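You operate a simulated robot arm through the tools that you are given. There is no shell and no other tool.

Carry out the task below with a simulated two-armed robot. There is one attempt and no reset: what you move stays moved.

JOB
Hold the tray marked sound on the top of the sorting table steady with one hand and put the scouring block in it with the other.

It is judged by the outcome, as a careful person would: the job done as asked, and still so three seconds after it is handed in. It fails if anything else is knocked over, pushed out of place, dropped, spilled or broken.

ROBOT AND FRAMES
Two 6-joint arms with two-finger parallel grippers on one trunk, on a base that drives. Base frame: it is fixed to the floor where the robot stands at the start and does not move with it; the origin is under the middle of the robot, x ahead of it, y to its left, z up. Units: mm, degrees, N and s.
The left shoulder is at the start at [-89, 177, 806], the right one opposite. With the tool pointing down near the work surface each hand reaches from about 100 to 720 mm from the robot's upright axis, wherever it stands, measured 20 degrees to its own side. Places, roughly: scouring block (5x6x7 cm) [500, 200, 900]; tray marked sound [-2000, 1750, 750]. Payload 1.57 kg a hand.
The tool frame of a hand sits at the grasp point between the pads (the TCP): z along the fingers, y along the line on which they close. The tips reach 30 mm beyond it. Largest opening 80 mm; finger width 17, thickness 12; the body of the gripper, 40 by 82 mm, starts 80 mm behind the TCP.
Orientation is that of the tool frame in the base frame, as a unit quaternion [x, y, z, w]. With the fingers straight down and closing along the base's y, the tool's x points along the base's -x, its y along +y and its z along -z.

CONTROLS
- The arms move only by the tool move_arm. It takes "left_steps", "right_steps" or both (then of equal length, played together; a hand with none holds still); each is a list of rows, each a list of 7 numbers: the turn, a rotation vector about the tool's x, y, z in rad, then the shift along the tool's x, y, z in mm, then the gripper command, from -1 (shut) to 1 (fully open), values between in proportion. In form: [[ax, ay, az, x, y, z, jaw], ...]. A call has 1 to 20 rows; each row is the pose to reach, as a shift and turn from the pose commanded when the call began, along the tool's axes at that moment. Rows are played at 5 a second. More than 50 mm and 8.6 degrees between two rows, or a gripper value outside its range, and nothing of the call is played. Where a pose cannot be reached the arm comes as near as it can. A force on the tool above 40 N (or 10 N above the force at the start of the call, whichever is more), or a blocked arm, ends the call early, and 0.2 s more pass. Each finger travels about 72 mm/s and halts on what it meets, pressing with about 43 N; the grip force reading is that of the motor and also rises with nothing between the fingers. The clock runs only during rows and for 0.2 s after the last one: add rows that repeat a pose to give the fingers time. It gives the time, the measured TCP pose, the force on the tool (base axes), the opening and the grip force at its end, in the units of the frame above (readings bear some noise), with the torque about the TCP (base axes, N m) and any sound that the robot's microphone picked up.
- Cameras (640 x 400 px; columns grow to the right, rows downward): "scene" is now at [41.6, 17.5, 1534.2]; the picture's right is [0.21, -0.98, 0.00], its down [-0.67, -0.15, -0.72] and it looks along [0.71, 0.15, -0.69] (base axes); focal length 285 px, centre (320, 200). "left" rides on the left gripper at [72, 7, -122] in its tool frame; the picture's right is [-0.09, 1.00, 0.00], its down [-0.84, -0.08, -0.54] and it looks along [-0.54, -0.05, 0.84] (tool axes); focal length 238 px, centre (320, 200). "right" rides on the right gripper at [72, -7, -122] in its tool frame; the picture's right is [0.09, 1.00, 0.00], its down [-0.84, 0.08, -0.54] and it looks along [-0.54, 0.05, 0.84] (tool axes); focal length 238 px, centre (320, 200). There is no depth. A picture from a camera that has moved, and an enlarged one, comes with that camera's place and axes in the base frame and with its lens.
- get_image(camera): a new picture of that camera. No time passes.
- slide_trunk(by): slides the trunk up (or, below 0, down) by that many mm; the arms and the scene camera ride with it, the base frame stays. It gives what a move gives, with no picture.
- drive_base(legs): drives the robot by 1 to 6 legs, each [ahead, left, turn to the left] in mm, mm and degrees, along the robot's own axes; the way and the turn of a leg run together, so that a leg with both is an arc; at most 1500 mm and 180 degrees a leg. The arms and the cameras ride along, it lands a little off, and it stops where it bumps. It gives what a move gives.
- pan_tilt(pan, tilt): turns the head with the scene camera to pan (to the left, within 143 degrees either way) and tilt (down, from -29 to 69), counted from straight ahead of the robot. It gives what a move gives.
- inspect(camera, box): a new picture of the part [left, top, right, bottom] of that camera's present view, enlarged. No time passes.
- hand_in(): hands the job in; it is judged then, once.

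Places have to be worked out from the pictures, the camera data and where the tool is seen. Open the grippers and draw the arms clear of the work before you hand the job in, unless the task says otherwise.

The tools are called after "Call:" by a JSON object that holds its "op" and its "data". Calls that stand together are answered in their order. move_arm: Moves the arms, as the interface text tells. Its arguments: {"type":"object","properties":{"left_steps":{"type":"array","items":{"type":"array","items":{"type":"number"}}},"right_steps":{"type":"array","items":{"type":"array","items":{"type":"number"}}}},"required":[]} The other tools are called the same way: slide_trunk (by) slides the trunk up or down; drive_base (legs) drives the base; pan_tilt (pan, tilt) turns the head that bears the scene camera; get_image (camera) takes a picture; inspect (camera, box) takes an enlarged picture of a part of a camera's view; hand_in () hands the job in.

At the start:

```text
time_s: 0.0
left_eef_pos: [403.8, 381.9, 1123.0]
left_tcp_rot: [0.001, 1.0, 0.0, 0.0]
left_ft_force: [0.3, -0.4, 1.2]
left_ft_torque: [0.02, -0.03, 0.01]
left_grip_width: 80.0
left_grip_force: 0.0
right_eef_pos: [414.2, -8.2, 1120.0]
right_tcp_rot: [0.0, 1.0, 0.0, 0.0]
right_ft_force: [0.3, -1.0, 0.0]
right_ft_torque: [0.0, -0.02, -0.05]
right_grip_width: 80.0
right_grip_force: 0.1
trunk travel left (down, up): [-250.0, 78.0]
robot x, y, heading: [-0.2, -0.0, 0.0]
head pan, tilt: [12.2, 43.6]
```

scene: 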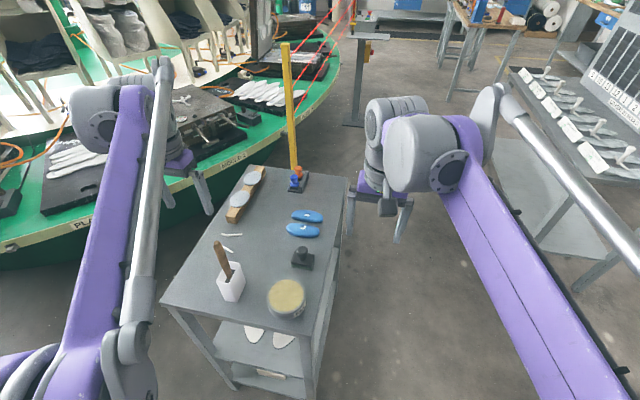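
right: 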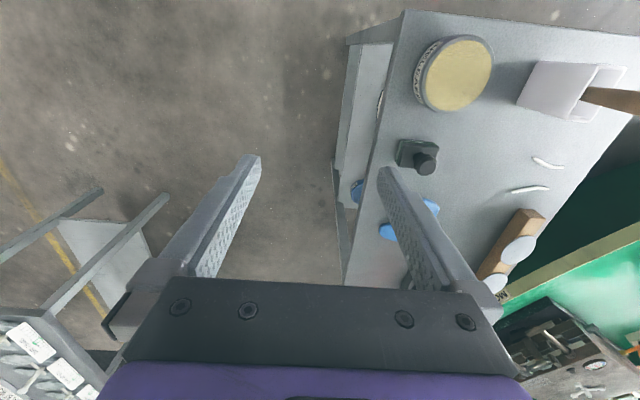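
left: 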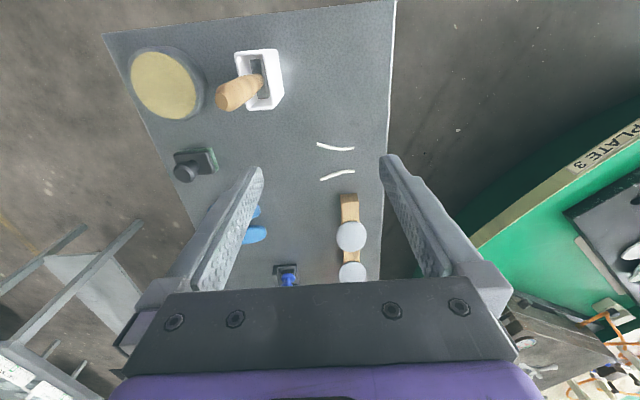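

I'll look closer at the table in front of me to identify the scouring block before moving anything.

Call:
{"op": "inspect", "data": {"camera": "scene", "box": [160, 150, 360, 330]}}

Call:
{"op": "inspect", "data": {"camera": "left", "box": [100, 20, 400, 220]}}

Call:
{"op": "inspect", "data": {"camera": "right", "box": [380, 20, 640, 200]}}

```text
2.22 times, centred on (260, 240) of scene
camera zoom: at [41.6, 17.5, 1534.2], right [0.21, -0.98, 0.0], down [-0.67, -0.15, -0.72], along [0.71, 0.15, -0.69], focal length 634 px, centre (453, 111)
```

zoom: 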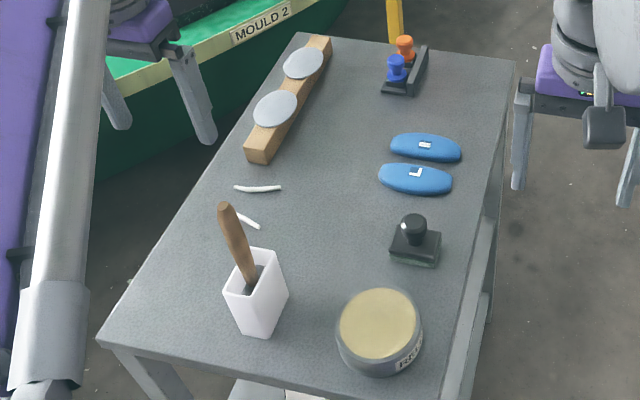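

```text
2.00 times, centred on (250, 120) of left
camera zoom: at [332.7, 389.4, 1244.3], right [0.09, 1.0, 0.0], down [0.84, -0.08, 0.54], along [0.54, -0.05, -0.84], focal length 477 px, centre (460, 360)
```

zoom: 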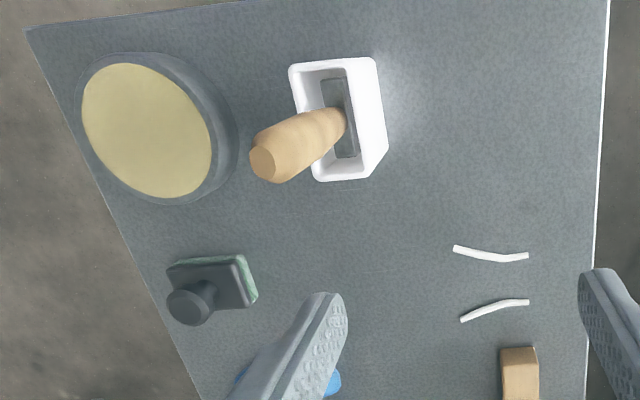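

```text
2.22 times, centred on (510, 110) of right
camera zoom: at [342.0, -14.7, 1241.6], right [-0.09, 1.0, 0.0], down [0.84, 0.08, 0.54], along [0.54, 0.05, -0.84], focal length 530 px, centre (-102, 400)
```

zoom: 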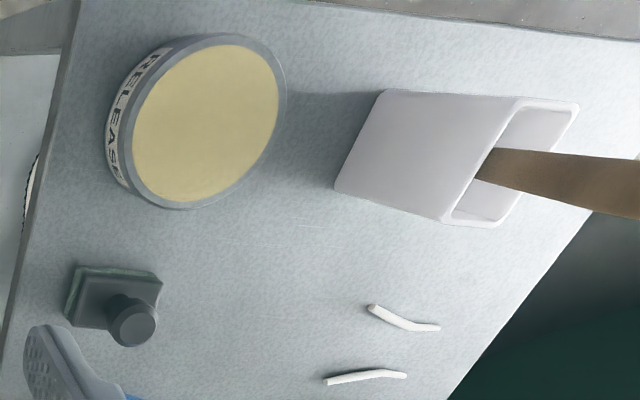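

The scouring block looks like the small dark block with the knob and green pad underside, at about [482, 157, 860]. Next I'll turn the head towards the sorting table, behind me to the left.

Call:
{"op": "pan_tilt", "data": {"pan": 138, "tilt": 20}}

Call:
{"op": "get_image", "data": {"camera": "scene"}}

```text
time_s: 2.1
left_eef_pos: [404.4, 382.2, 1122.8]
left_tcp_rot: [0.0, 1.0, 0.001, 0.0]
left_ft_force: [-0.5, -0.4, 0.4]
left_ft_torque: [0.0, -0.02, 0.03]
left_grip_width: 80.2
left_grip_force: 0.1
right_eef_pos: [414.3, -7.5, 1120.0]
right_tcp_rot: [0.0, 1.0, 0.0, 0.0]
right_ft_force: [0.5, -0.2, 0.2]
right_ft_torque: [-0.01, 0.0, -0.02]
right_grip_width: 79.9
right_grip_force: 0.1
trunk travel left (down, up): [-250.0, 78.0]
robot x, y, heading: [-1.0, 1.0, -0.2]
head pan, tilt: [138.0, 20.0]
```

```text
taken
camera scene: at [-108.1, 62.4, 1570.9], right [0.67, 0.74, 0.0], down [0.25, -0.23, -0.94], along [-0.7, 0.63, -0.34], focal length 285 px, centre (320, 200)
```

scene: 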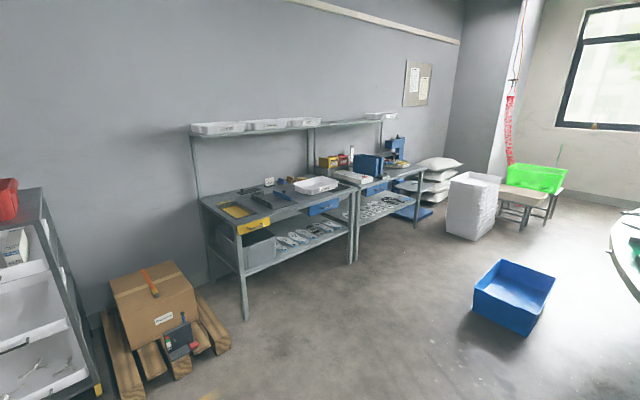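

Call:
{"op": "inspect", "data": {"camera": "scene", "box": [180, 100, 440, 260]}}

Call:
{"op": "inspect", "data": {"camera": "scene", "box": [190, 150, 370, 250]}}

```text
2.46 times, centred on (310, 180) of scene
camera zoom: at [-108.1, 62.4, 1570.9], right [0.67, 0.74, 0.0], down [0.25, -0.23, -0.94], along [-0.7, 0.63, -0.34], focal length 702 px, centre (345, 249)
```

zoom: 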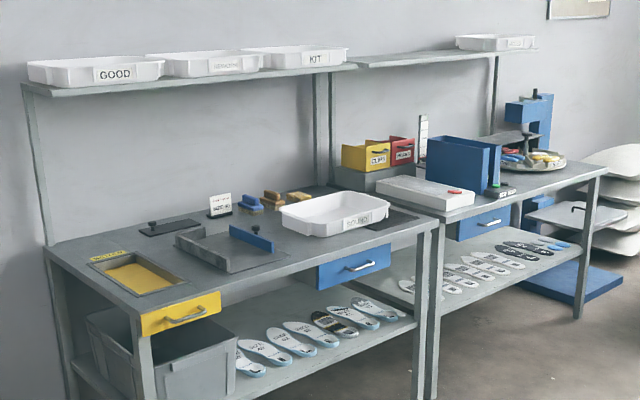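

```text
3.56 times, centred on (280, 200) of scene
camera zoom: at [-108.1, 62.4, 1570.9], right [0.67, 0.74, 0.0], down [0.25, -0.23, -0.94], along [-0.7, 0.63, -0.34], focal length 1014 px, centre (462, 200)
```

zoom: 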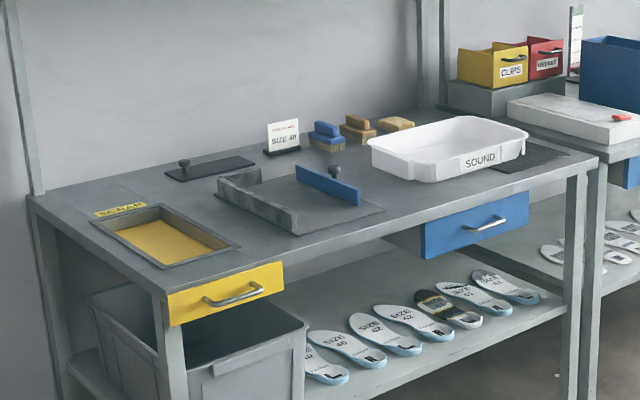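

The tray marked SOUND is the white one on the left sorting table, near its right front corner. I'll start with the block: right arm out of the way and left hand over the block, high up, to look at it.

Call:
{"op": "move_arm", "data": {"left_steps": [[0, 0, 0, -8, -45, -10, 1], [0, 0, 0, -16, -90, -20, 1], [0, 0, 0, -24, -135, -35, 1], [0, 0, 0, -30, -180, -50, 1], [0, 0, 0, -36, -225, -70, 1], [0, 0, 0, -36, -225, -70, 1]], "right_steps": [[0, 0, 0, 0, -40, 0, 1], [0, 0, 0, 0, -80, 0, 1], [0, 0, 0, 0, -120, 0, 1], [0, 0, 0, 0, -160, 0, 1], [0, 0, 0, 0, -180, 0, 1], [0, 0, 0, 0, -180, 0, 1]]}}

Call:
{"op": "pan_tilt", "data": {"pan": 15, "tilt": 50}}

Call:
{"op": "get_image", "data": {"camera": "left"}}

Call:
{"op": "get_image", "data": {"camera": "scene"}}

```text
time_s: 3.5
left_eef_pos: [437.0, 159.0, 1194.1]
left_tcp_rot: [-0.001, 1.0, 0.001, 0.001]
left_ft_force: [-1.0, 0.2, -0.6]
left_ft_torque: [-0.01, 0.01, 0.02]
left_grip_width: 79.9
left_grip_force: 0.0
right_eef_pos: [415.9, -187.8, 1121.4]
right_tcp_rot: [0.0, 1.0, 0.0, 0.0]
right_ft_force: [-0.5, 0.2, -1.4]
right_ft_torque: [-0.04, 0.0, 0.02]
right_grip_width: 80.0
right_grip_force: 0.0
trunk travel left (down, up): [-250.0, 78.0]
robot x, y, heading: [-2.2, -0.0, -0.3]
head pan, tilt: [138.0, 20.0]
```

```text
time_s: 5.5
left_eef_pos: [435.9, 158.3, 1192.9]
left_tcp_rot: [0.0, 1.0, 0.001, 0.0]
left_ft_force: [-0.3, 0.2, -0.1]
left_ft_torque: [0.02, -0.02, 0.01]
left_grip_width: 80.2
left_grip_force: 0.1
right_eef_pos: [415.2, -189.0, 1119.2]
right_tcp_rot: [0.0, 1.0, -0.001, 0.001]
right_ft_force: [-0.3, -0.5, 0.1]
right_ft_torque: [0.03, 0.02, 0.0]
right_grip_width: 79.9
right_grip_force: 0.1
trunk travel left (down, up): [-250.0, 78.0]
robot x, y, heading: [-1.1, -3.4, -0.3]
head pan, tilt: [15.0, 50.0]
```

```text
taken
camera left: at [364.9, 165.2, 1315.2], right [0.09, 1.0, 0.0], down [0.84, -0.08, 0.54], along [0.54, -0.05, -0.84], focal length 238 px, centre (320, 200)
```

left: 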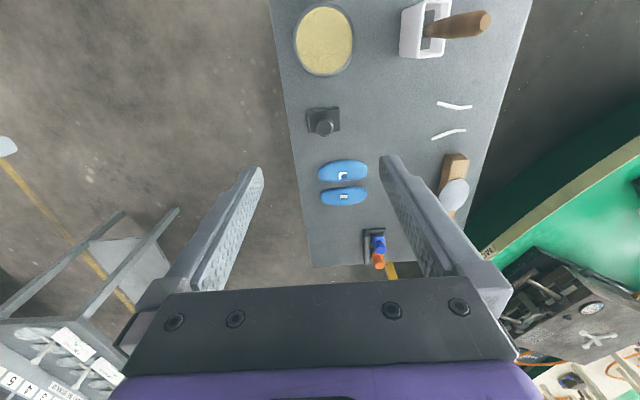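

```text
taken
camera scene: at [35.4, 20.1, 1525.3], right [0.26, -0.97, 0.0], down [-0.74, -0.2, -0.64], along [0.62, 0.17, -0.77], focal length 285 px, centre (320, 200)
```

scene: 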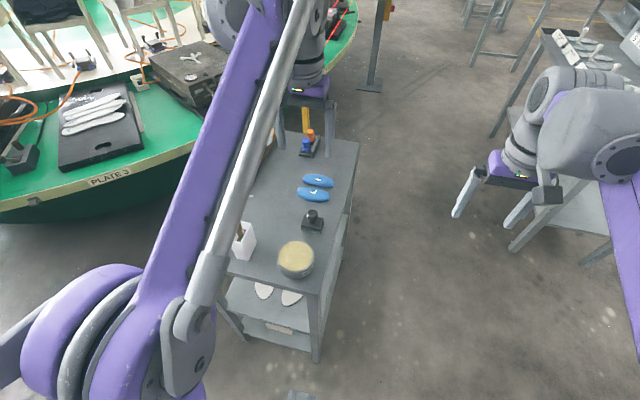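

The hand went up instead of down (tool z points down, so negative is up), which is fine. I'll zoom in on the block to fix its position and size.

Call:
{"op": "inspect", "data": {"camera": "left", "box": [280, 80, 380, 150]}}

Call:
{"op": "inspect", "data": {"camera": "scene", "box": [260, 160, 360, 290]}}

```text
5.71 times, centred on (330, 115) of left
camera zoom: at [364.9, 165.2, 1315.2], right [0.09, 1.0, 0.0], down [0.84, -0.08, 0.54], along [0.54, -0.05, -0.84], focal length 1362 px, centre (263, 686)
```

zoom: 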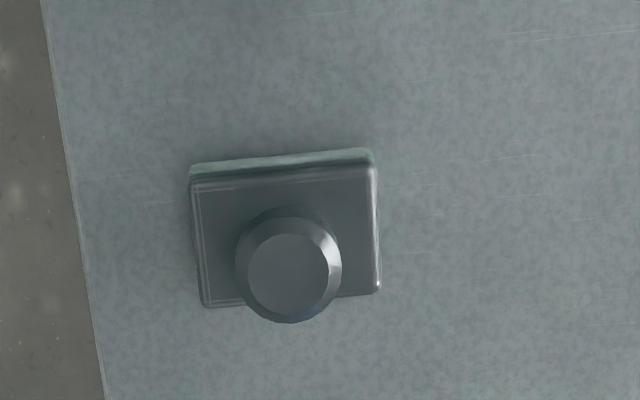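

```text
3.08 times, centred on (310, 225) of scene
camera zoom: at [35.4, 20.1, 1525.3], right [0.26, -0.97, 0.0], down [-0.74, -0.2, -0.64], along [0.62, 0.17, -0.77], focal length 877 px, centre (351, 123)
```

zoom: 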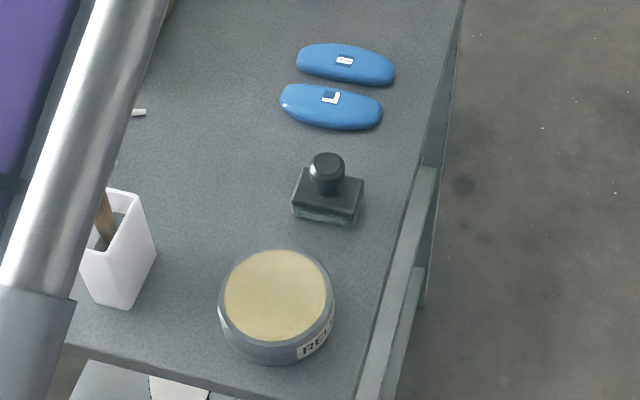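

The block's plate is about 60 mm in y and 50 mm in x, centred near [481, 163], with the plate top at about z 865 and the knob top at about 907. I'll come down above it to z ≈ 1010 and look again.

Call:
{"op": "move_arm", "data": {"left_steps": [[0, 0, 0, -9, 1, 36, 1], [0, 0, 0, -18, 2, 72, 1], [0, 0, 0, -27, 3, 108, 1], [0, 0, 0, -36, 4, 146, 1], [0, 0, 0, -44, 5, 183, 1], [0, 0, 0, -44, 5, 183, 1]]}}

Call:
{"op": "get_image", "data": {"camera": "left"}}

Call:
{"op": "get_image", "data": {"camera": "scene"}}

```text
time_s: 6.9
left_eef_pos: [484.9, 163.5, 1010.5]
left_tcp_rot: [0.0, 1.0, 0.001, 0.0]
left_ft_force: [0.3, -0.3, 0.7]
left_ft_torque: [0.01, 0.02, -0.01]
left_grip_width: 79.9
left_grip_force: 0.0
right_eef_pos: [414.7, -188.8, 1120.6]
right_tcp_rot: [0.0, 1.0, -0.001, 0.001]
right_ft_force: [0.5, 0.3, -1.0]
right_ft_torque: [0.01, 0.01, -0.01]
right_grip_width: 80.0
right_grip_force: 0.0
trunk travel left (down, up): [-250.0, 78.0]
robot x, y, heading: [2.3, -0.3, -0.1]
head pan, tilt: [15.0, 50.0]
```

```text
taken
camera left: at [413.5, 171.1, 1132.2], right [0.09, 1.0, 0.0], down [0.84, -0.08, 0.54], along [0.54, -0.05, -0.84], focal length 238 px, centre (320, 200)
```

left: 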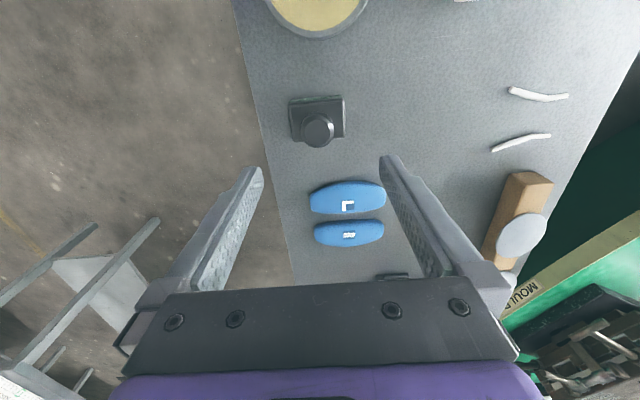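

```text
taken
camera scene: at [35.0, 19.9, 1525.3], right [0.26, -0.97, 0.0], down [-0.74, -0.2, -0.64], along [0.62, 0.17, -0.77], focal length 285 px, centre (320, 200)
```

scene: 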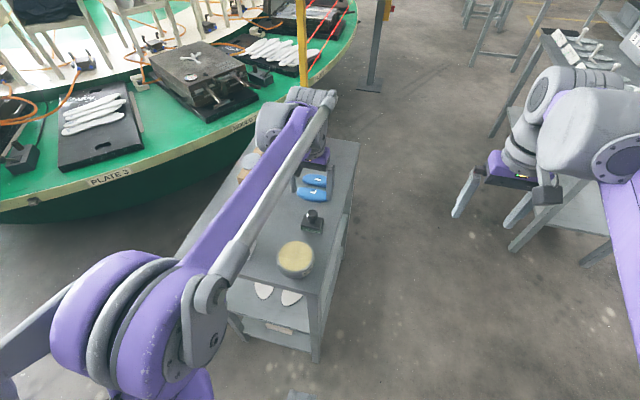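

The forearm would come near the upright brush handle (about [364, 305], top at z ≈ 1045) if I lowered the hand from here. I'll shift the base 130 mm to the right, so the left arm comes in straight over the clear side of the table.

Call:
{"op": "drive_base", "data": {"legs": [[0, -130, 0]]}}

Call:
{"op": "get_image", "data": {"camera": "scene"}}

```text
time_s: 8.7
left_eef_pos: [485.1, 32.9, 1012.0]
left_tcp_rot: [-0.002, 1.0, 0.002, 0.0]
left_ft_force: [0.6, -0.2, -0.3]
left_ft_torque: [0.02, -0.04, 0.0]
left_grip_width: 80.0
left_grip_force: 0.0
right_eef_pos: [415.4, -318.7, 1120.0]
right_tcp_rot: [-0.002, 1.0, 0.0, -0.001]
right_ft_force: [-0.5, -0.6, -1.0]
right_ft_torque: [0.01, 0.0, -0.01]
right_grip_width: 79.9
right_grip_force: 0.1
trunk travel left (down, up): [-250.0, 78.0]
robot x, y, heading: [-3.3, -132.9, -0.1]
head pan, tilt: [15.0, 50.0]
```

```text
taken
camera scene: at [35.6, -111.2, 1525.3], right [0.26, -0.96, 0.0], down [-0.74, -0.2, -0.64], along [0.62, 0.17, -0.77], focal length 285 px, centre (320, 200)
```

scene: 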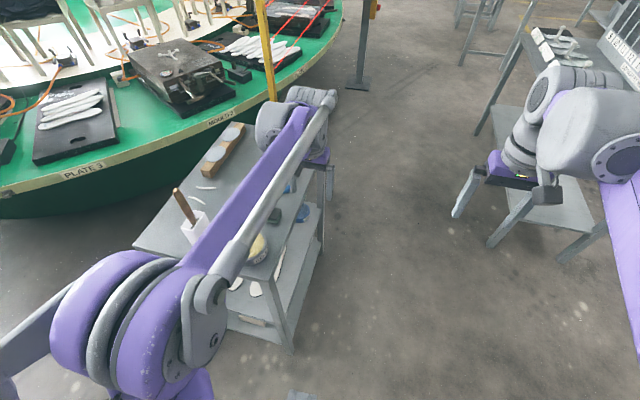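

The brush handle is now visible to the left of the forearm and well clear. I'll bring the left hand back over the block at the same height.

Call:
{"op": "move_arm", "data": {"left_steps": [[0, 0, 0, 1, 40, 0, 1], [0, 0, 0, 2, 80, 0, 1], [0, 0, 0, 3, 115, 10, 1], [0, 0, 0, 4, 130, 30, 1], [0, 0, 0, 4, 130, 40, 1], [0, 0, 0, 4, 130, 40, 1]]}}

Call:
{"op": "get_image", "data": {"camera": "left"}}

Call:
{"op": "get_image", "data": {"camera": "scene"}}

```text
time_s: 10.1
left_eef_pos: [482.9, 165.4, 972.5]
left_tcp_rot: [-0.003, 1.0, 0.0, 0.0]
left_ft_force: [0.1, 0.5, 0.7]
left_ft_torque: [0.03, 0.0, 0.0]
left_grip_width: 80.0
left_grip_force: 0.0
right_eef_pos: [415.6, -318.5, 1120.8]
right_tcp_rot: [-0.002, 1.0, 0.0, 0.0]
right_ft_force: [0.5, 0.6, 0.5]
right_ft_torque: [-0.03, 0.03, -0.01]
right_grip_width: 79.9
right_grip_force: 0.1
trunk travel left (down, up): [-250.0, 78.0]
robot x, y, heading: [0.2, -131.6, 0.2]
head pan, tilt: [15.0, 50.0]
```

```text
taken
camera left: at [410.6, 172.6, 1093.4], right [0.09, 1.0, 0.0], down [0.84, -0.07, 0.54], along [0.54, -0.05, -0.84], focal length 238 px, centre (320, 200)
```

left: 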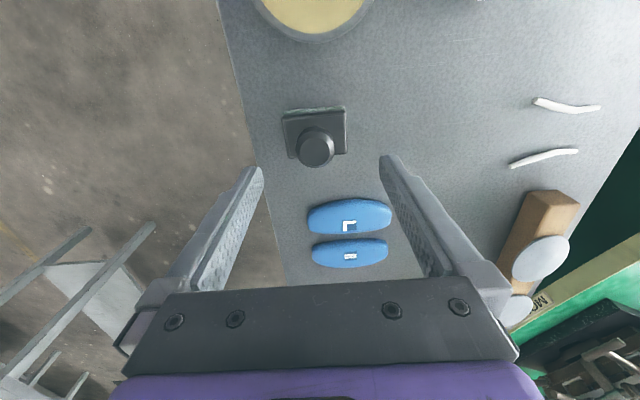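

```text
taken
camera scene: at [35.6, -111.0, 1525.3], right [0.26, -0.96, 0.0], down [-0.74, -0.2, -0.64], along [0.62, 0.17, -0.77], focal length 285 px, centre (320, 200)
```

scene: 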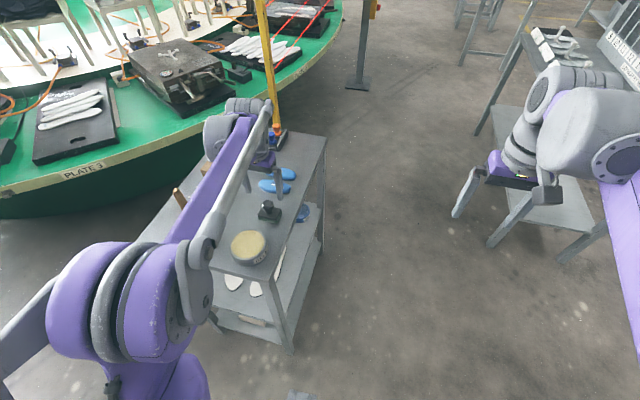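

I'll zoom in on the block from this closer view for a precise fix.

Call:
{"op": "inspect", "data": {"camera": "left", "box": [240, 80, 400, 180]}}

Call:
{"op": "inspect", "data": {"camera": "scene", "box": [200, 100, 340, 290]}}

```text
4.00 times, centred on (320, 130) of left
camera zoom: at [410.6, 172.6, 1093.4], right [0.09, 1.0, 0.0], down [0.84, -0.07, 0.54], along [0.54, -0.05, -0.84], focal length 953 px, centre (320, 480)
```

zoom: 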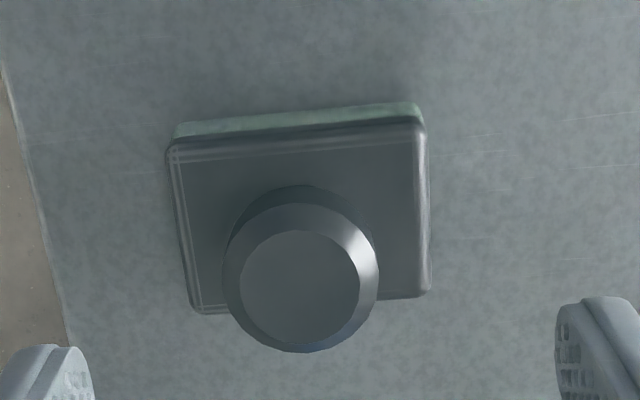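

```text
2.11 times, centred on (270, 195) of scene
camera zoom: at [35.6, -111.0, 1525.3], right [0.26, -0.96, 0.0], down [-0.74, -0.2, -0.64], along [0.62, 0.17, -0.77], focal length 600 px, centre (425, 210)
```

zoom: 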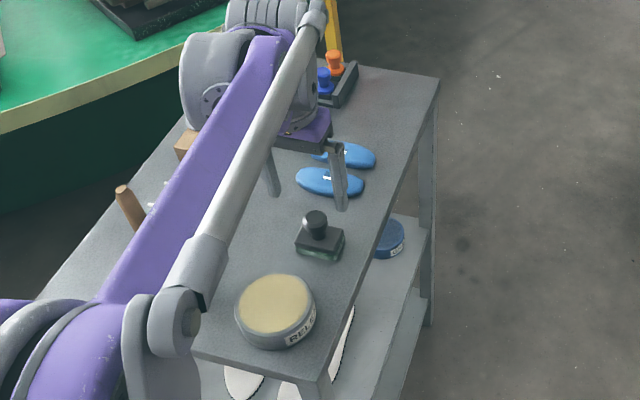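

From this view the block is square to the table: plate centre at about [483, 161], plate top z ≈ 864, table z ≈ 838, knob top ≈ 906. I'll lower to z ≈ 892 with the jaws open in y and check the alignment.

Call:
{"op": "move_arm", "data": {"left_steps": [[0, 0, 0, 0, -4, 20, 1], [0, 0, 0, 0, -4, 40, 1], [0, 0, 0, 0, -4, 60, 1], [0, 0, 0, 0, -4, 80, 1], [0, 0, 0, 0, -4, 80, 1]]}}

Call:
{"op": "get_image", "data": {"camera": "left"}}

Call:
{"op": "get_image", "data": {"camera": "scene"}}

```text
time_s: 11.3
left_eef_pos: [479.0, 161.5, 891.0]
left_tcp_rot: [-0.002, 1.0, 0.0, 0.0]
left_ft_force: [-0.5, -0.5, -0.6]
left_ft_torque: [0.0, 0.02, 0.03]
left_grip_width: 80.3
left_grip_force: 0.1
right_eef_pos: [416.4, -319.5, 1120.5]
right_tcp_rot: [-0.002, 1.0, 0.001, 0.0]
right_ft_force: [0.4, -0.1, -0.7]
right_ft_torque: [0.04, 0.02, 0.03]
right_grip_width: 79.9
right_grip_force: 0.0
trunk travel left (down, up): [-250.0, 78.0]
robot x, y, heading: [-1.3, -130.8, 0.2]
head pan, tilt: [15.0, 50.0]
```

```text
taken
camera left: at [407.4, 169.0, 1013.1], right [0.09, 1.0, 0.0], down [0.84, -0.07, 0.54], along [0.54, -0.05, -0.84], focal length 238 px, centre (320, 200)
```

left: 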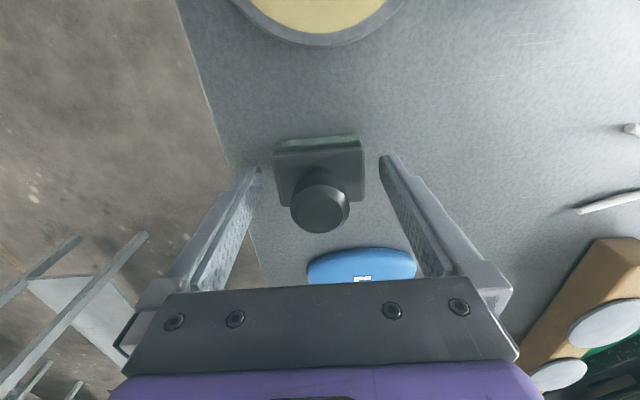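

```text
taken
camera scene: at [35.4, -111.1, 1525.3], right [0.26, -0.96, 0.0], down [-0.74, -0.2, -0.64], along [0.62, 0.17, -0.77], focal length 285 px, centre (320, 200)
```

scene: 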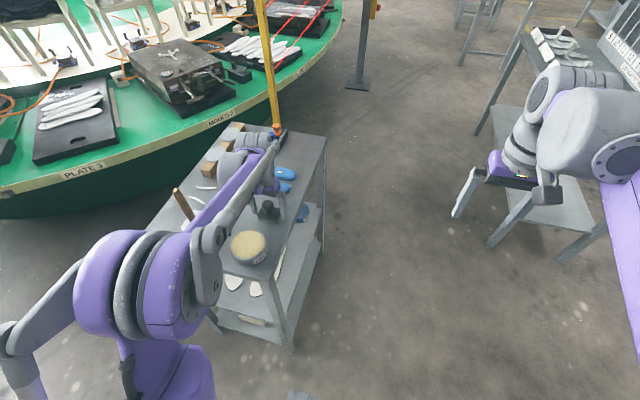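

The fingertips straddle the plate evenly in y with about 10 mm on each side, and the hand needs about 4 mm more in +x. I'll lower the last 17 mm.

Call:
{"op": "move_arm", "data": {"left_steps": [[0, 0, 0, -4, 0, 6, 1], [0, 0, 0, -4, 0, 12, 1], [0, 0, 0, -4, 0, 17, 1], [0, 0, 0, -4, 0, 17, 1]]}}

Call:
{"op": "get_image", "data": {"camera": "left"}}

Call:
{"op": "inspect", "data": {"camera": "scene", "box": [200, 130, 330, 260]}}

```text
time_s: 12.1
left_eef_pos: [483.7, 161.2, 880.1]
left_tcp_rot: [-0.002, 1.0, 0.0, 0.001]
left_ft_force: [-3.5, 0.0, 24.4]
left_ft_torque: [-0.57, 0.26, -0.05]
left_grip_width: 78.8
left_grip_force: 0.0
right_eef_pos: [415.2, -320.1, 1121.9]
right_tcp_rot: [-0.002, 1.0, 0.0, 0.001]
right_ft_force: [-0.4, -0.4, -0.3]
right_ft_torque: [-0.01, 0.04, -0.04]
right_grip_width: 79.9
right_grip_force: 0.1
trunk travel left (down, up): [-250.0, 78.0]
robot x, y, heading: [1.8, -132.8, 0.3]
head pan, tilt: [15.0, 50.0]
stopped in row 3 (left hand): the force on the tool passed its limit at 49 N (the readings are from after the stop); the commanded pose is now the measured one
```

```text
taken
camera left: at [411.7, 168.3, 1001.5], right [0.09, 1.0, 0.0], down [0.84, -0.07, 0.54], along [0.54, -0.05, -0.84], focal length 238 px, centre (320, 200)
```

left: 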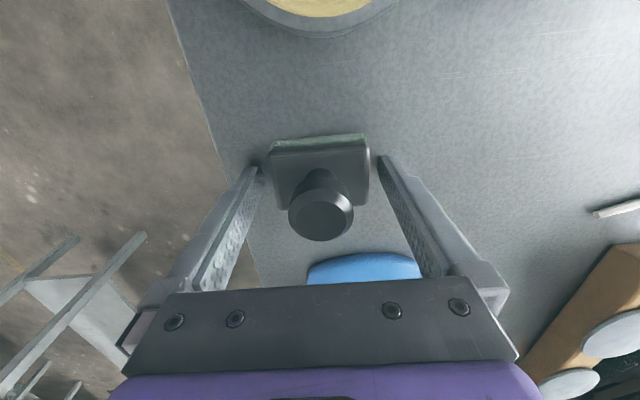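

```text
3.08 times, centred on (265, 195) of scene
camera zoom: at [34.0, -111.8, 1525.5], right [0.26, -0.96, 0.0], down [-0.74, -0.2, -0.64], along [0.62, 0.17, -0.77], focal length 877 px, centre (489, 215)
```

zoom: 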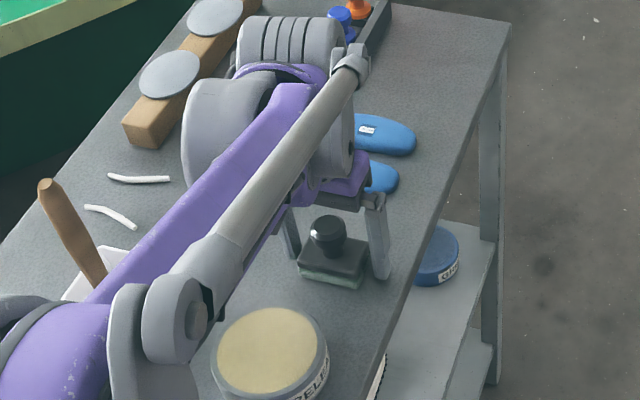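

The fingertips touched the table top at z ≈ 850, a little higher than I judged. I'll lift 3 mm to unload them and then close on the block.

Call:
{"op": "move_arm", "data": {"left_steps": [[0, 0, 0, 0, 0, -3, 1], [0, 0, 0, 0, 0, -3, 1]]}}

```text
time_s: 12.7
left_eef_pos: [483.7, 160.7, 881.5]
left_tcp_rot: [-0.002, 1.0, 0.0, 0.003]
left_ft_force: [0.3, 0.0, -1.2]
left_ft_torque: [0.03, -0.04, -0.03]
left_grip_width: 80.0
left_grip_force: 0.1
right_eef_pos: [415.5, -319.1, 1120.3]
right_tcp_rot: [-0.001, 1.0, 0.0, 0.0]
right_ft_force: [-0.3, -0.6, -0.6]
right_ft_torque: [0.01, 0.02, -0.02]
right_grip_width: 80.0
right_grip_force: 0.0
trunk travel left (down, up): [-250.0, 78.0]
robot x, y, heading: [1.3, -131.3, 0.3]
head pan, tilt: [15.0, 50.0]
```

The force is back to zero and the hand is free. Now I close the left jaws on the block.

Call:
{"op": "move_arm", "data": {"left_steps": [[0, 0, 0, 0, 0, 0, 0.4], [0, 0, 0, 0, 0, 0, -1], [0, 0, 0, 0, 0, 0, -1], [0, 0, 0, 0, 0, 0, -1], [0, 0, 0, 0, 0, 0, -1]]}}

Call:
{"op": "get_image", "data": {"camera": "left"}}

```text
time_s: 13.9
left_eef_pos: [484.2, 161.6, 882.4]
left_tcp_rot: [-0.001, 1.0, 0.0, 0.001]
left_ft_force: [0.7, -0.1, 0.1]
left_ft_torque: [0.04, -0.05, 0.04]
left_grip_width: 59.2
left_grip_force: 43.0
right_eef_pos: [415.3, -317.5, 1119.6]
right_tcp_rot: [-0.001, 1.0, 0.001, 0.0]
right_ft_force: [-0.3, 0.6, 0.0]
right_ft_torque: [0.01, -0.04, 0.0]
right_grip_width: 80.0
right_grip_force: 0.2
trunk travel left (down, up): [-250.0, 78.0]
robot x, y, heading: [2.3, -131.5, 0.3]
head pan, tilt: [15.0, 50.0]
```

```text
taken
camera left: at [412.8, 168.6, 1003.0], right [0.09, 1.0, 0.0], down [0.84, -0.07, 0.54], along [0.54, -0.05, -0.84], focal length 238 px, centre (320, 200)
```

left: 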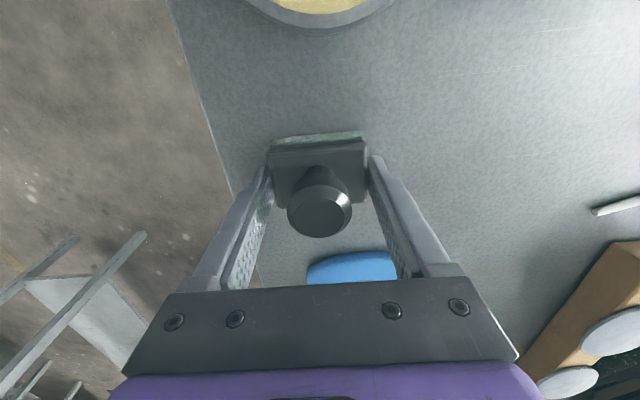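

The jaws hold the plate at 59 mm with 43 N. I lift straight up slowly, then check the hold.

Call:
{"op": "move_arm", "data": {"left_steps": [[0, 0, 0, 0, 0, -10, -1], [0, 0, 0, 0, 0, -25, -1], [0, 0, 0, 0, 0, -45, -1], [0, 0, 0, 0, 0, -65, -1], [0, 0, 0, 0, 0, -85, -1], [0, 0, 0, 0, 0, -105, -1], [0, 0, 0, 0, 0, -125, -1], [0, 0, 0, 0, 0, -145, -1], [0, 0, 0, 0, 0, -165, -1], [0, 0, 0, 0, 0, -165, -1]]}}

Call:
{"op": "get_image", "data": {"camera": "left"}}

Call:
{"op": "get_image", "data": {"camera": "scene"}}

```text
time_s: 16.1
left_eef_pos: [483.4, 160.1, 1046.3]
left_tcp_rot: [-0.002, 1.0, 0.0, 0.0]
left_ft_force: [0.0, -0.1, -1.6]
left_ft_torque: [0.0, -0.01, 0.0]
left_grip_width: 59.4
left_grip_force: 42.9
right_eef_pos: [416.3, -319.9, 1120.1]
right_tcp_rot: [-0.001, 1.0, 0.0, 0.0]
right_ft_force: [0.2, 0.4, 0.3]
right_ft_torque: [-0.04, 0.04, -0.02]
right_grip_width: 79.9
right_grip_force: 0.0
trunk travel left (down, up): [-250.0, 78.0]
robot x, y, heading: [3.9, -128.9, 0.3]
head pan, tilt: [15.0, 50.0]
```

```text
taken
camera left: at [411.9, 167.1, 1168.2], right [0.09, 1.0, 0.0], down [0.84, -0.07, 0.54], along [0.54, -0.05, -0.84], focal length 238 px, centre (320, 200)
```

left: 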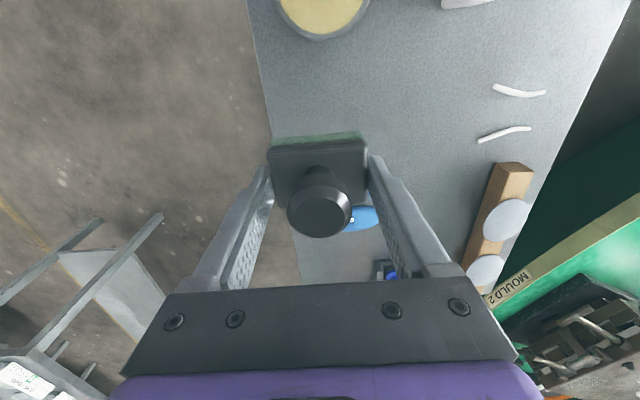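

```text
taken
camera scene: at [35.9, -110.8, 1525.3], right [0.26, -0.96, 0.0], down [-0.74, -0.2, -0.64], along [0.62, 0.17, -0.77], focal length 285 px, centre (320, 200)
```

scene: 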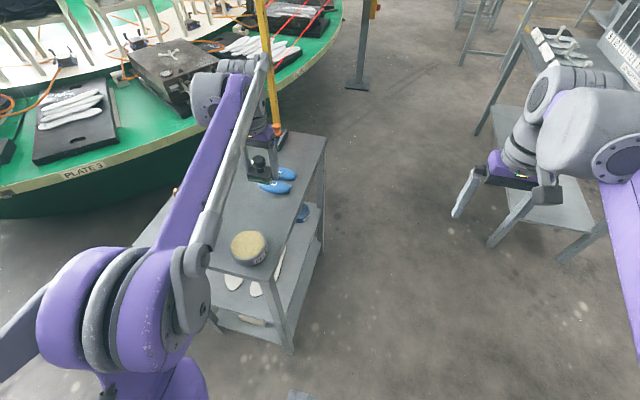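

The block is held firmly, and nothing else on the table moved. I'll back straight away from the table and then turn round to face the sorting table side.

Call:
{"op": "drive_base", "data": {"legs": [[-450, 0, 0]]}}

Call:
{"op": "get_image", "data": {"camera": "scene"}}

```text
time_s: 18.8
left_eef_pos: [32.1, 158.1, 1046.5]
left_tcp_rot: [-0.002, 1.0, 0.0, 0.001]
left_ft_force: [-0.3, 0.3, -1.1]
left_ft_torque: [-0.01, -0.01, 0.02]
left_grip_width: 59.5
left_grip_force: 43.0
right_eef_pos: [-35.4, -320.3, 1120.8]
right_tcp_rot: [-0.002, 1.0, -0.001, 0.0]
right_ft_force: [-0.5, 0.0, -0.2]
right_ft_torque: [0.02, -0.01, 0.03]
right_grip_width: 80.2
right_grip_force: 0.0
trunk travel left (down, up): [-250.0, 78.0]
robot x, y, heading: [-450.6, -134.6, 0.3]
head pan, tilt: [15.0, 50.0]
```

```text
taken
camera scene: at [-416.6, -112.4, 1525.3], right [0.26, -0.97, 0.0], down [-0.74, -0.2, -0.64], along [0.62, 0.17, -0.77], focal length 285 px, centre (320, 200)
```

scene: 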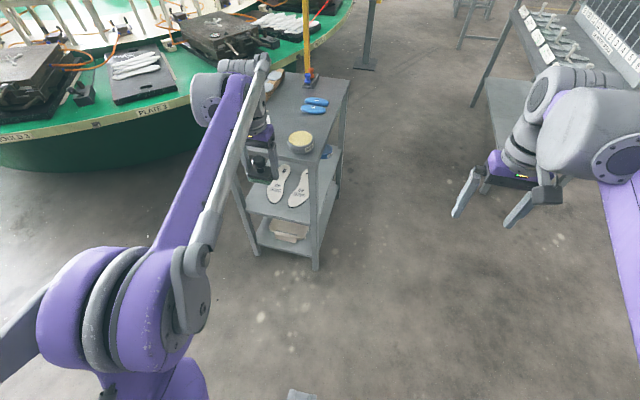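

The table is clear and the tins and brush are undisturbed. Before turning I check the left side for obstacles.

Call:
{"op": "pan_tilt", "data": {"pan": 80, "tilt": 30}}

Call:
{"op": "get_image", "data": {"camera": "scene"}}

Call:
{"op": "pan_tilt", "data": {"pan": 143, "tilt": 30}}

Call:
{"op": "get_image", "data": {"camera": "scene"}}

```text
time_s: 20.2
left_eef_pos: [31.2, 156.5, 1046.6]
left_tcp_rot: [-0.002, 1.0, 0.001, 0.001]
left_ft_force: [-0.7, 0.3, -1.2]
left_ft_torque: [0.02, 0.02, 0.0]
left_grip_width: 59.4
left_grip_force: 42.7
right_eef_pos: [-35.7, -320.2, 1120.1]
right_tcp_rot: [-0.001, 1.0, 0.0, 0.0]
right_ft_force: [0.2, 0.1, -0.8]
right_ft_torque: [-0.01, -0.01, 0.02]
right_grip_width: 80.0
right_grip_force: 0.0
trunk travel left (down, up): [-250.0, 78.0]
robot x, y, heading: [-452.7, -133.3, 0.1]
head pan, tilt: [80.0, 30.0]
```

```text
taken
camera scene: at [-475.2, -43.4, 1554.8], right [0.99, -0.17, 0.0], down [-0.09, -0.49, -0.87], along [0.15, 0.85, -0.5], focal length 285 px, centre (320, 200)
```

scene: 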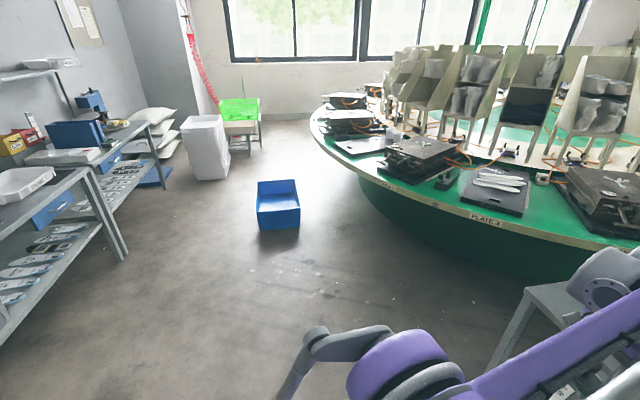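

```text
time_s: 21.5
left_eef_pos: [32.5, 157.5, 1046.6]
left_tcp_rot: [-0.002, 1.0, 0.0, 0.001]
left_ft_force: [-0.8, -0.1, -0.6]
left_ft_torque: [0.0, -0.01, -0.01]
left_grip_width: 59.4
left_grip_force: 43.5
right_eef_pos: [-36.1, -319.6, 1120.4]
right_tcp_rot: [-0.001, 1.0, 0.001, 0.0]
right_ft_force: [0.5, -0.9, 0.5]
right_ft_torque: [-0.02, 0.02, -0.02]
right_grip_width: 80.2
right_grip_force: 0.1
trunk travel left (down, up): [-250.0, 78.0]
robot x, y, heading: [-452.5, -132.9, 0.2]
head pan, tilt: [143.0, 30.0]
```

```text
taken
camera scene: at [-563.1, -78.3, 1554.8], right [0.6, 0.8, 0.0], down [0.4, -0.3, -0.87], along [-0.69, 0.52, -0.5], focal length 285 px, centre (320, 200)
```

scene: 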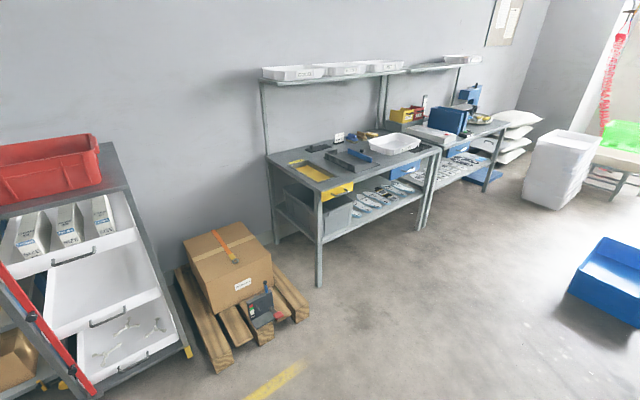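

The floor between here and the sorting table is clear (pallet near [-1500, 490], blue bin near [-490, 2400]). I'll turn 180° left on the spot and then strafe towards the table, still keeping well back.

Call:
{"op": "drive_base", "data": {"legs": [[0, 0, 180], [250, -1450, 0]]}}

Call:
{"op": "pan_tilt", "data": {"pan": -15, "tilt": 30}}

Call:
{"op": "get_image", "data": {"camera": "scene"}}

```text
time_s: 41.9
left_eef_pos: [-1266.8, 970.2, 1047.0]
left_tcp_rot: [0.999, 0.039, -0.001, 0.0]
left_ft_force: [-0.5, 1.1, -0.6]
left_ft_torque: [0.0, 0.0, 0.02]
left_grip_width: 59.6
left_grip_force: 42.9
right_eef_pos: [-1235.6, 1451.4, 1119.8]
right_tcp_rot: [0.999, 0.039, 0.0, 0.001]
right_ft_force: [-0.6, -0.2, 0.3]
right_ft_torque: [-0.01, 0.0, 0.01]
right_grip_width: 79.7
right_grip_force: 0.1
trunk travel left (down, up): [-250.0, 78.0]
robot x, y, heading: [-805.7, 1294.7, -175.7]
head pan, tilt: [143.0, 30.0]
```

```text
time_s: 44.3
left_eef_pos: [-1267.7, 969.2, 1046.1]
left_tcp_rot: [0.999, 0.039, -0.001, 0.0]
left_ft_force: [-0.1, -2.1, -1.1]
left_ft_torque: [0.01, -0.03, 0.01]
left_grip_width: 59.6
left_grip_force: 42.9
right_eef_pos: [-1236.7, 1451.3, 1120.4]
right_tcp_rot: [0.999, 0.038, 0.001, 0.0]
right_ft_force: [0.0, -0.6, 0.1]
right_ft_torque: [0.01, 0.03, 0.0]
right_grip_width: 80.2
right_grip_force: 0.1
trunk travel left (down, up): [-250.0, 78.0]
robot x, y, heading: [-807.3, 1294.7, -175.7]
head pan, tilt: [-15.0, 30.0]
```

```text
taken
camera scene: at [-854.2, 1315.4, 1554.8], right [0.18, 0.98, 0.0], down [0.49, -0.09, -0.87], along [-0.85, 0.16, -0.5], focal length 285 px, centre (320, 200)
```

scene: 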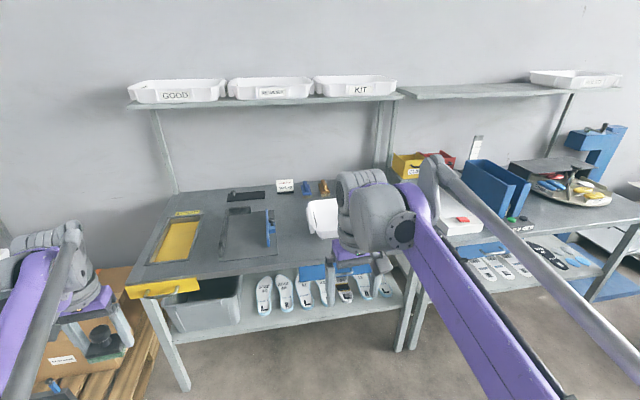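

The tray is hidden behind the right arm from here. I'll square up the heading and shift right so that the tray comes straight ahead between the arms, still back from the table.

Call:
{"op": "drive_base", "data": {"legs": [[0, 0, -4.3], [150, -470, 0]]}}

Call:
{"op": "pan_tilt", "data": {"pan": 0, "tilt": 35}}

Call:
{"op": "get_image", "data": {"camera": "scene"}}

```text
time_s: 49.4
left_eef_pos: [-1444.5, 1475.3, 1046.0]
left_tcp_rot: [1.0, 0.002, -0.001, 0.0]
left_ft_force: [-0.7, 0.2, -1.1]
left_ft_torque: [0.02, -0.02, -0.04]
left_grip_width: 59.4
left_grip_force: 43.0
right_eef_pos: [-1376.4, 1954.4, 1120.4]
right_tcp_rot: [1.0, 0.001, 0.0, -0.001]
right_ft_force: [0.0, 0.0, 0.0]
right_ft_torque: [0.0, 0.01, 0.04]
right_grip_width: 80.3
right_grip_force: 0.0
trunk travel left (down, up): [-250.0, 78.0]
robot x, y, heading: [-964.0, 1766.3, -179.6]
head pan, tilt: [-15.0, 30.0]
```

```text
time_s: 50.2
left_eef_pos: [-1443.0, 1475.3, 1045.7]
left_tcp_rot: [1.0, 0.002, -0.001, 0.0]
left_ft_force: [-0.6, 0.4, -1.2]
left_ft_torque: [-0.01, -0.02, 0.02]
left_grip_width: 59.5
left_grip_force: 43.1
right_eef_pos: [-1376.1, 1954.9, 1120.1]
right_tcp_rot: [1.0, 0.0, -0.001, 0.0]
right_ft_force: [0.2, 0.4, -0.8]
right_ft_torque: [0.01, -0.02, 0.01]
right_grip_width: 80.1
right_grip_force: 0.1
trunk travel left (down, up): [-250.0, 78.0]
robot x, y, heading: [-962.2, 1763.3, -180.0]
head pan, tilt: [0.0, 35.0]
```

```text
taken
camera scene: at [-1006.1, 1766.0, 1547.0], right [0.0, 1.0, 0.0], down [0.57, 0.0, -0.82], along [-0.82, 0.0, -0.57], focal length 285 px, centre (320, 200)
```

scene: 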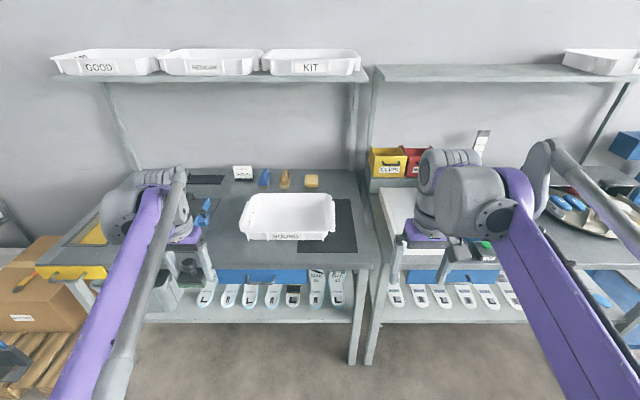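

Now the SOUND tray is in full view, straight ahead and slightly left. I'll zoom in on it.

Call:
{"op": "inspect", "data": {"camera": "scene", "box": [190, 150, 400, 290]}}

Call:
{"op": "inspect", "data": {"camera": "scene", "box": [220, 170, 370, 270]}}

```text
2.86 times, centred on (295, 220) of scene
camera zoom: at [-1006.1, 1766.0, 1547.0], right [0.0, 1.0, 0.0], down [0.57, 0.0, -0.82], along [-0.82, 0.0, -0.57], focal length 815 px, centre (391, 143)
```

zoom: 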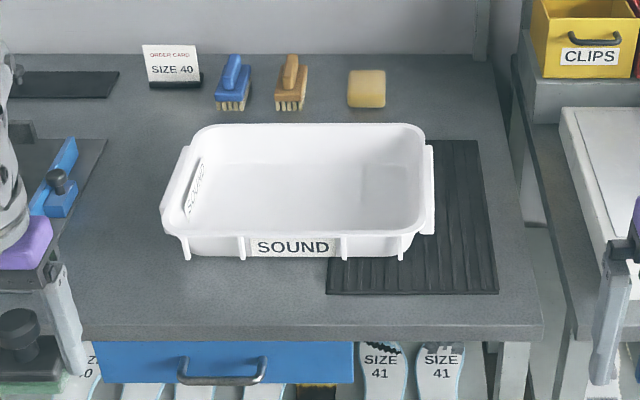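

```text
4.00 times, centred on (295, 220) of scene
camera zoom: at [-1006.1, 1766.0, 1547.0], right [0.0, 1.0, 0.0], down [0.57, 0.0, -0.82], along [-0.82, 0.0, -0.57], focal length 1141 px, centre (420, 120)
```

zoom: 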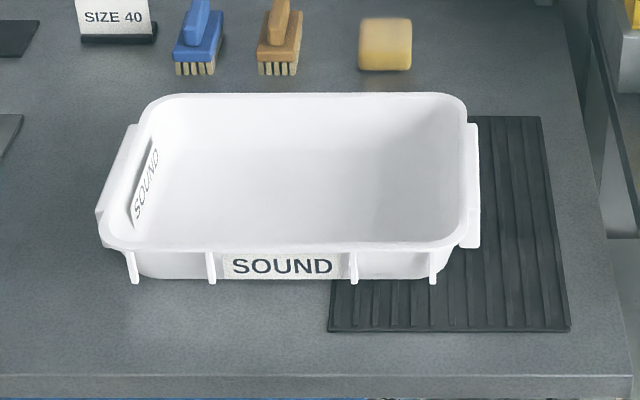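

The tray is about 340 × 235 mm, with its centre near [-1930, 1640]; it sits partly on a ribbed mat and has ears on its left and right walls. I'll drive nearer (robot to about x = -1300, y = 1700), still with margin to the table edge, and measure again.

Call:
{"op": "drive_base", "data": {"legs": [[330, 60, 0]]}}

Call:
{"op": "pan_tilt", "data": {"pan": 0, "tilt": 48}}

Call:
{"op": "get_image", "data": {"camera": "scene"}}

Call:
{"op": "get_image", "data": {"camera": "right"}}

Call:
{"op": "get_image", "data": {"camera": "left"}}

```text
time_s: 52.4
left_eef_pos: [-1776.0, 1412.7, 1046.9]
left_tcp_rot: [1.0, 0.004, -0.001, 0.001]
left_ft_force: [-0.3, -0.1, -1.0]
left_ft_torque: [0.0, 0.03, -0.01]
left_grip_width: 59.6
left_grip_force: 43.0
right_eef_pos: [-1710.6, 1891.6, 1121.0]
right_tcp_rot: [1.0, 0.004, 0.001, 0.0]
right_ft_force: [-0.1, 0.3, 0.4]
right_ft_torque: [0.01, 0.01, 0.0]
right_grip_width: 80.1
right_grip_force: 0.2
trunk travel left (down, up): [-250.0, 78.0]
robot x, y, heading: [-1298.8, 1703.1, -179.9]
head pan, tilt: [0.0, 35.0]
```

```text
time_s: 53.2
left_eef_pos: [-1776.9, 1412.8, 1046.8]
left_tcp_rot: [1.0, 0.004, -0.001, 0.0]
left_ft_force: [0.2, 0.5, -0.8]
left_ft_torque: [-0.03, 0.04, 0.01]
left_grip_width: 59.2
left_grip_force: 42.7
right_eef_pos: [-1711.2, 1891.0, 1121.1]
right_tcp_rot: [1.0, 0.005, 0.0, 0.0]
right_ft_force: [-0.4, 0.9, 0.3]
right_ft_torque: [0.01, 0.01, 0.02]
right_grip_width: 79.9
right_grip_force: 0.0
trunk travel left (down, up): [-250.0, 78.0]
robot x, y, heading: [-1293.3, 1699.6, -179.7]
head pan, tilt: [0.0, 48.0]
```

```text
taken
camera scene: at [-1330.8, 1705.5, 1528.0], right [-0.01, 1.0, 0.0], down [0.74, 0.01, -0.67], along [-0.67, 0.0, -0.74], focal length 285 px, centre (320, 200)
```

scene: 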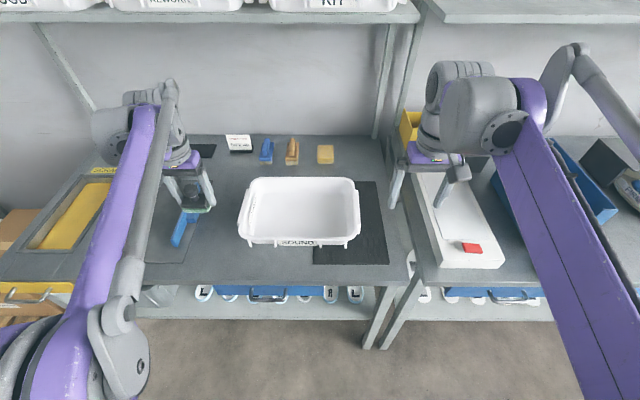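

```text
taken
camera right: at [-1638.5, 1899.0, 1241.8], right [0.1, -1.0, 0.0], down [-0.84, -0.08, 0.54], along [-0.54, -0.05, -0.84], focal length 238 px, centre (320, 200)
```

right: 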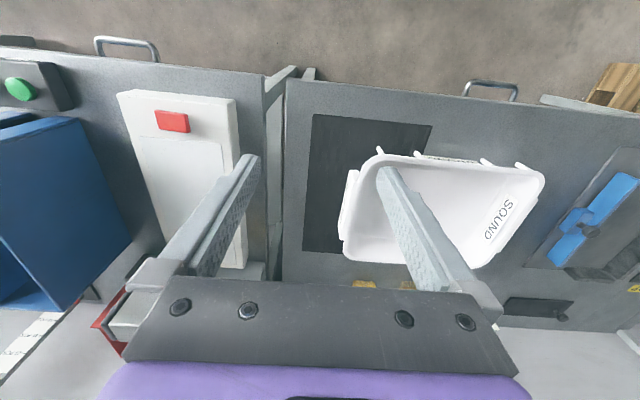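

```text
taken
camera left: at [-1703.2, 1408.2, 1168.0], right [-0.08, -1.0, 0.0], down [-0.84, 0.07, 0.54], along [-0.54, 0.05, -0.84], focal length 238 px, centre (320, 200)
```

left: 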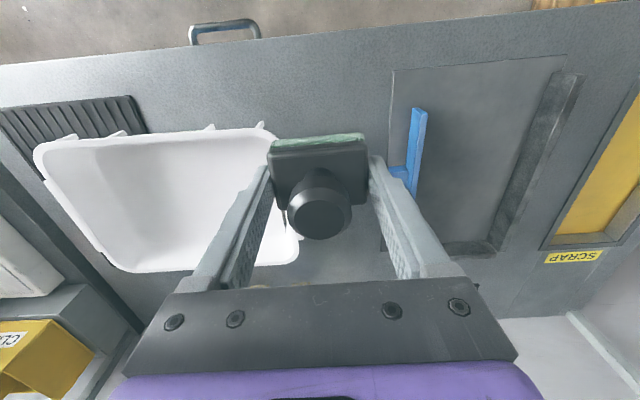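

I'll zoom in on the tray from each camera so I can triangulate its rim and the table top.

Call:
{"op": "inspect", "data": {"camera": "scene", "box": [220, 160, 400, 280]}}

Call:
{"op": "inspect", "data": {"camera": "right", "box": [280, 70, 560, 290]}}

Call:
{"op": "inspect", "data": {"camera": "left", "box": [0, 40, 320, 290]}}

```text
3.33 times, centred on (310, 220) of scene
camera zoom: at [-1330.8, 1705.5, 1528.0], right [-0.01, 1.0, 0.0], down [0.74, 0.01, -0.67], along [-0.67, 0.0, -0.74], focal length 950 px, centre (353, 133)
```

zoom: 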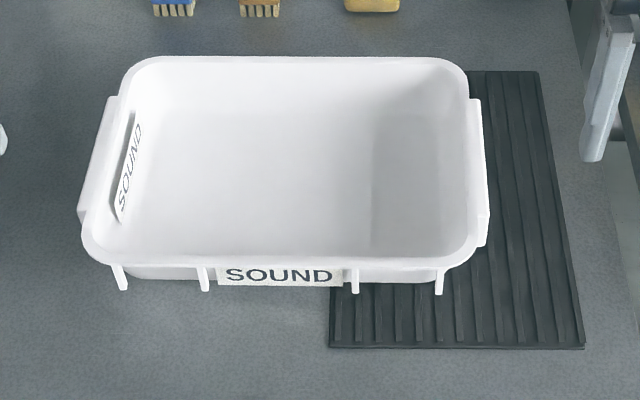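

```text
1.82 times, centred on (420, 180) of right
camera zoom: at [-1638.5, 1899.0, 1241.8], right [0.1, -1.0, 0.0], down [-0.84, -0.08, 0.54], along [-0.54, -0.05, -0.84], focal length 433 px, centre (138, 236)
```

zoom: 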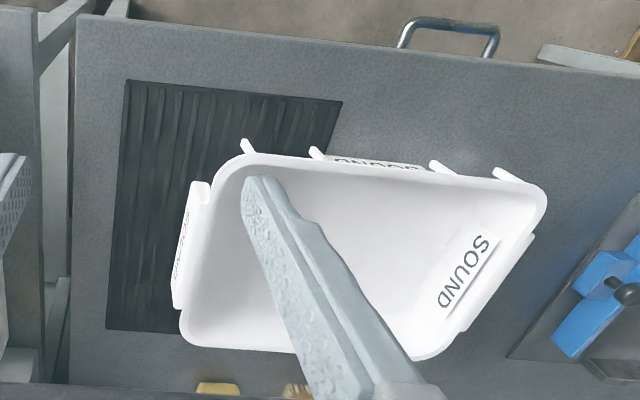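

```text
1.60 times, centred on (160, 165) of left
camera zoom: at [-1703.2, 1408.2, 1168.0], right [-0.08, -1.0, 0.0], down [-0.84, 0.07, 0.54], along [-0.54, 0.05, -0.84], focal length 381 px, centre (576, 256)
```

zoom: 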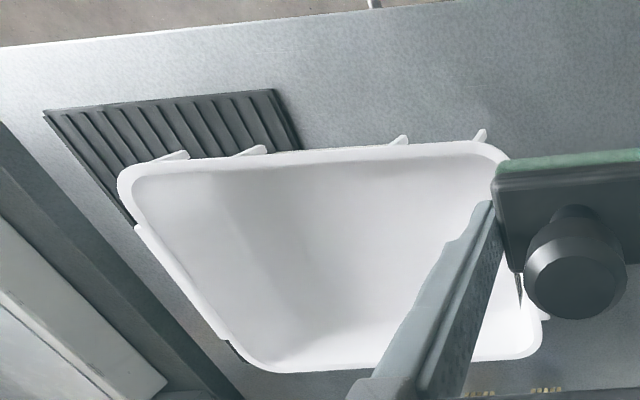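

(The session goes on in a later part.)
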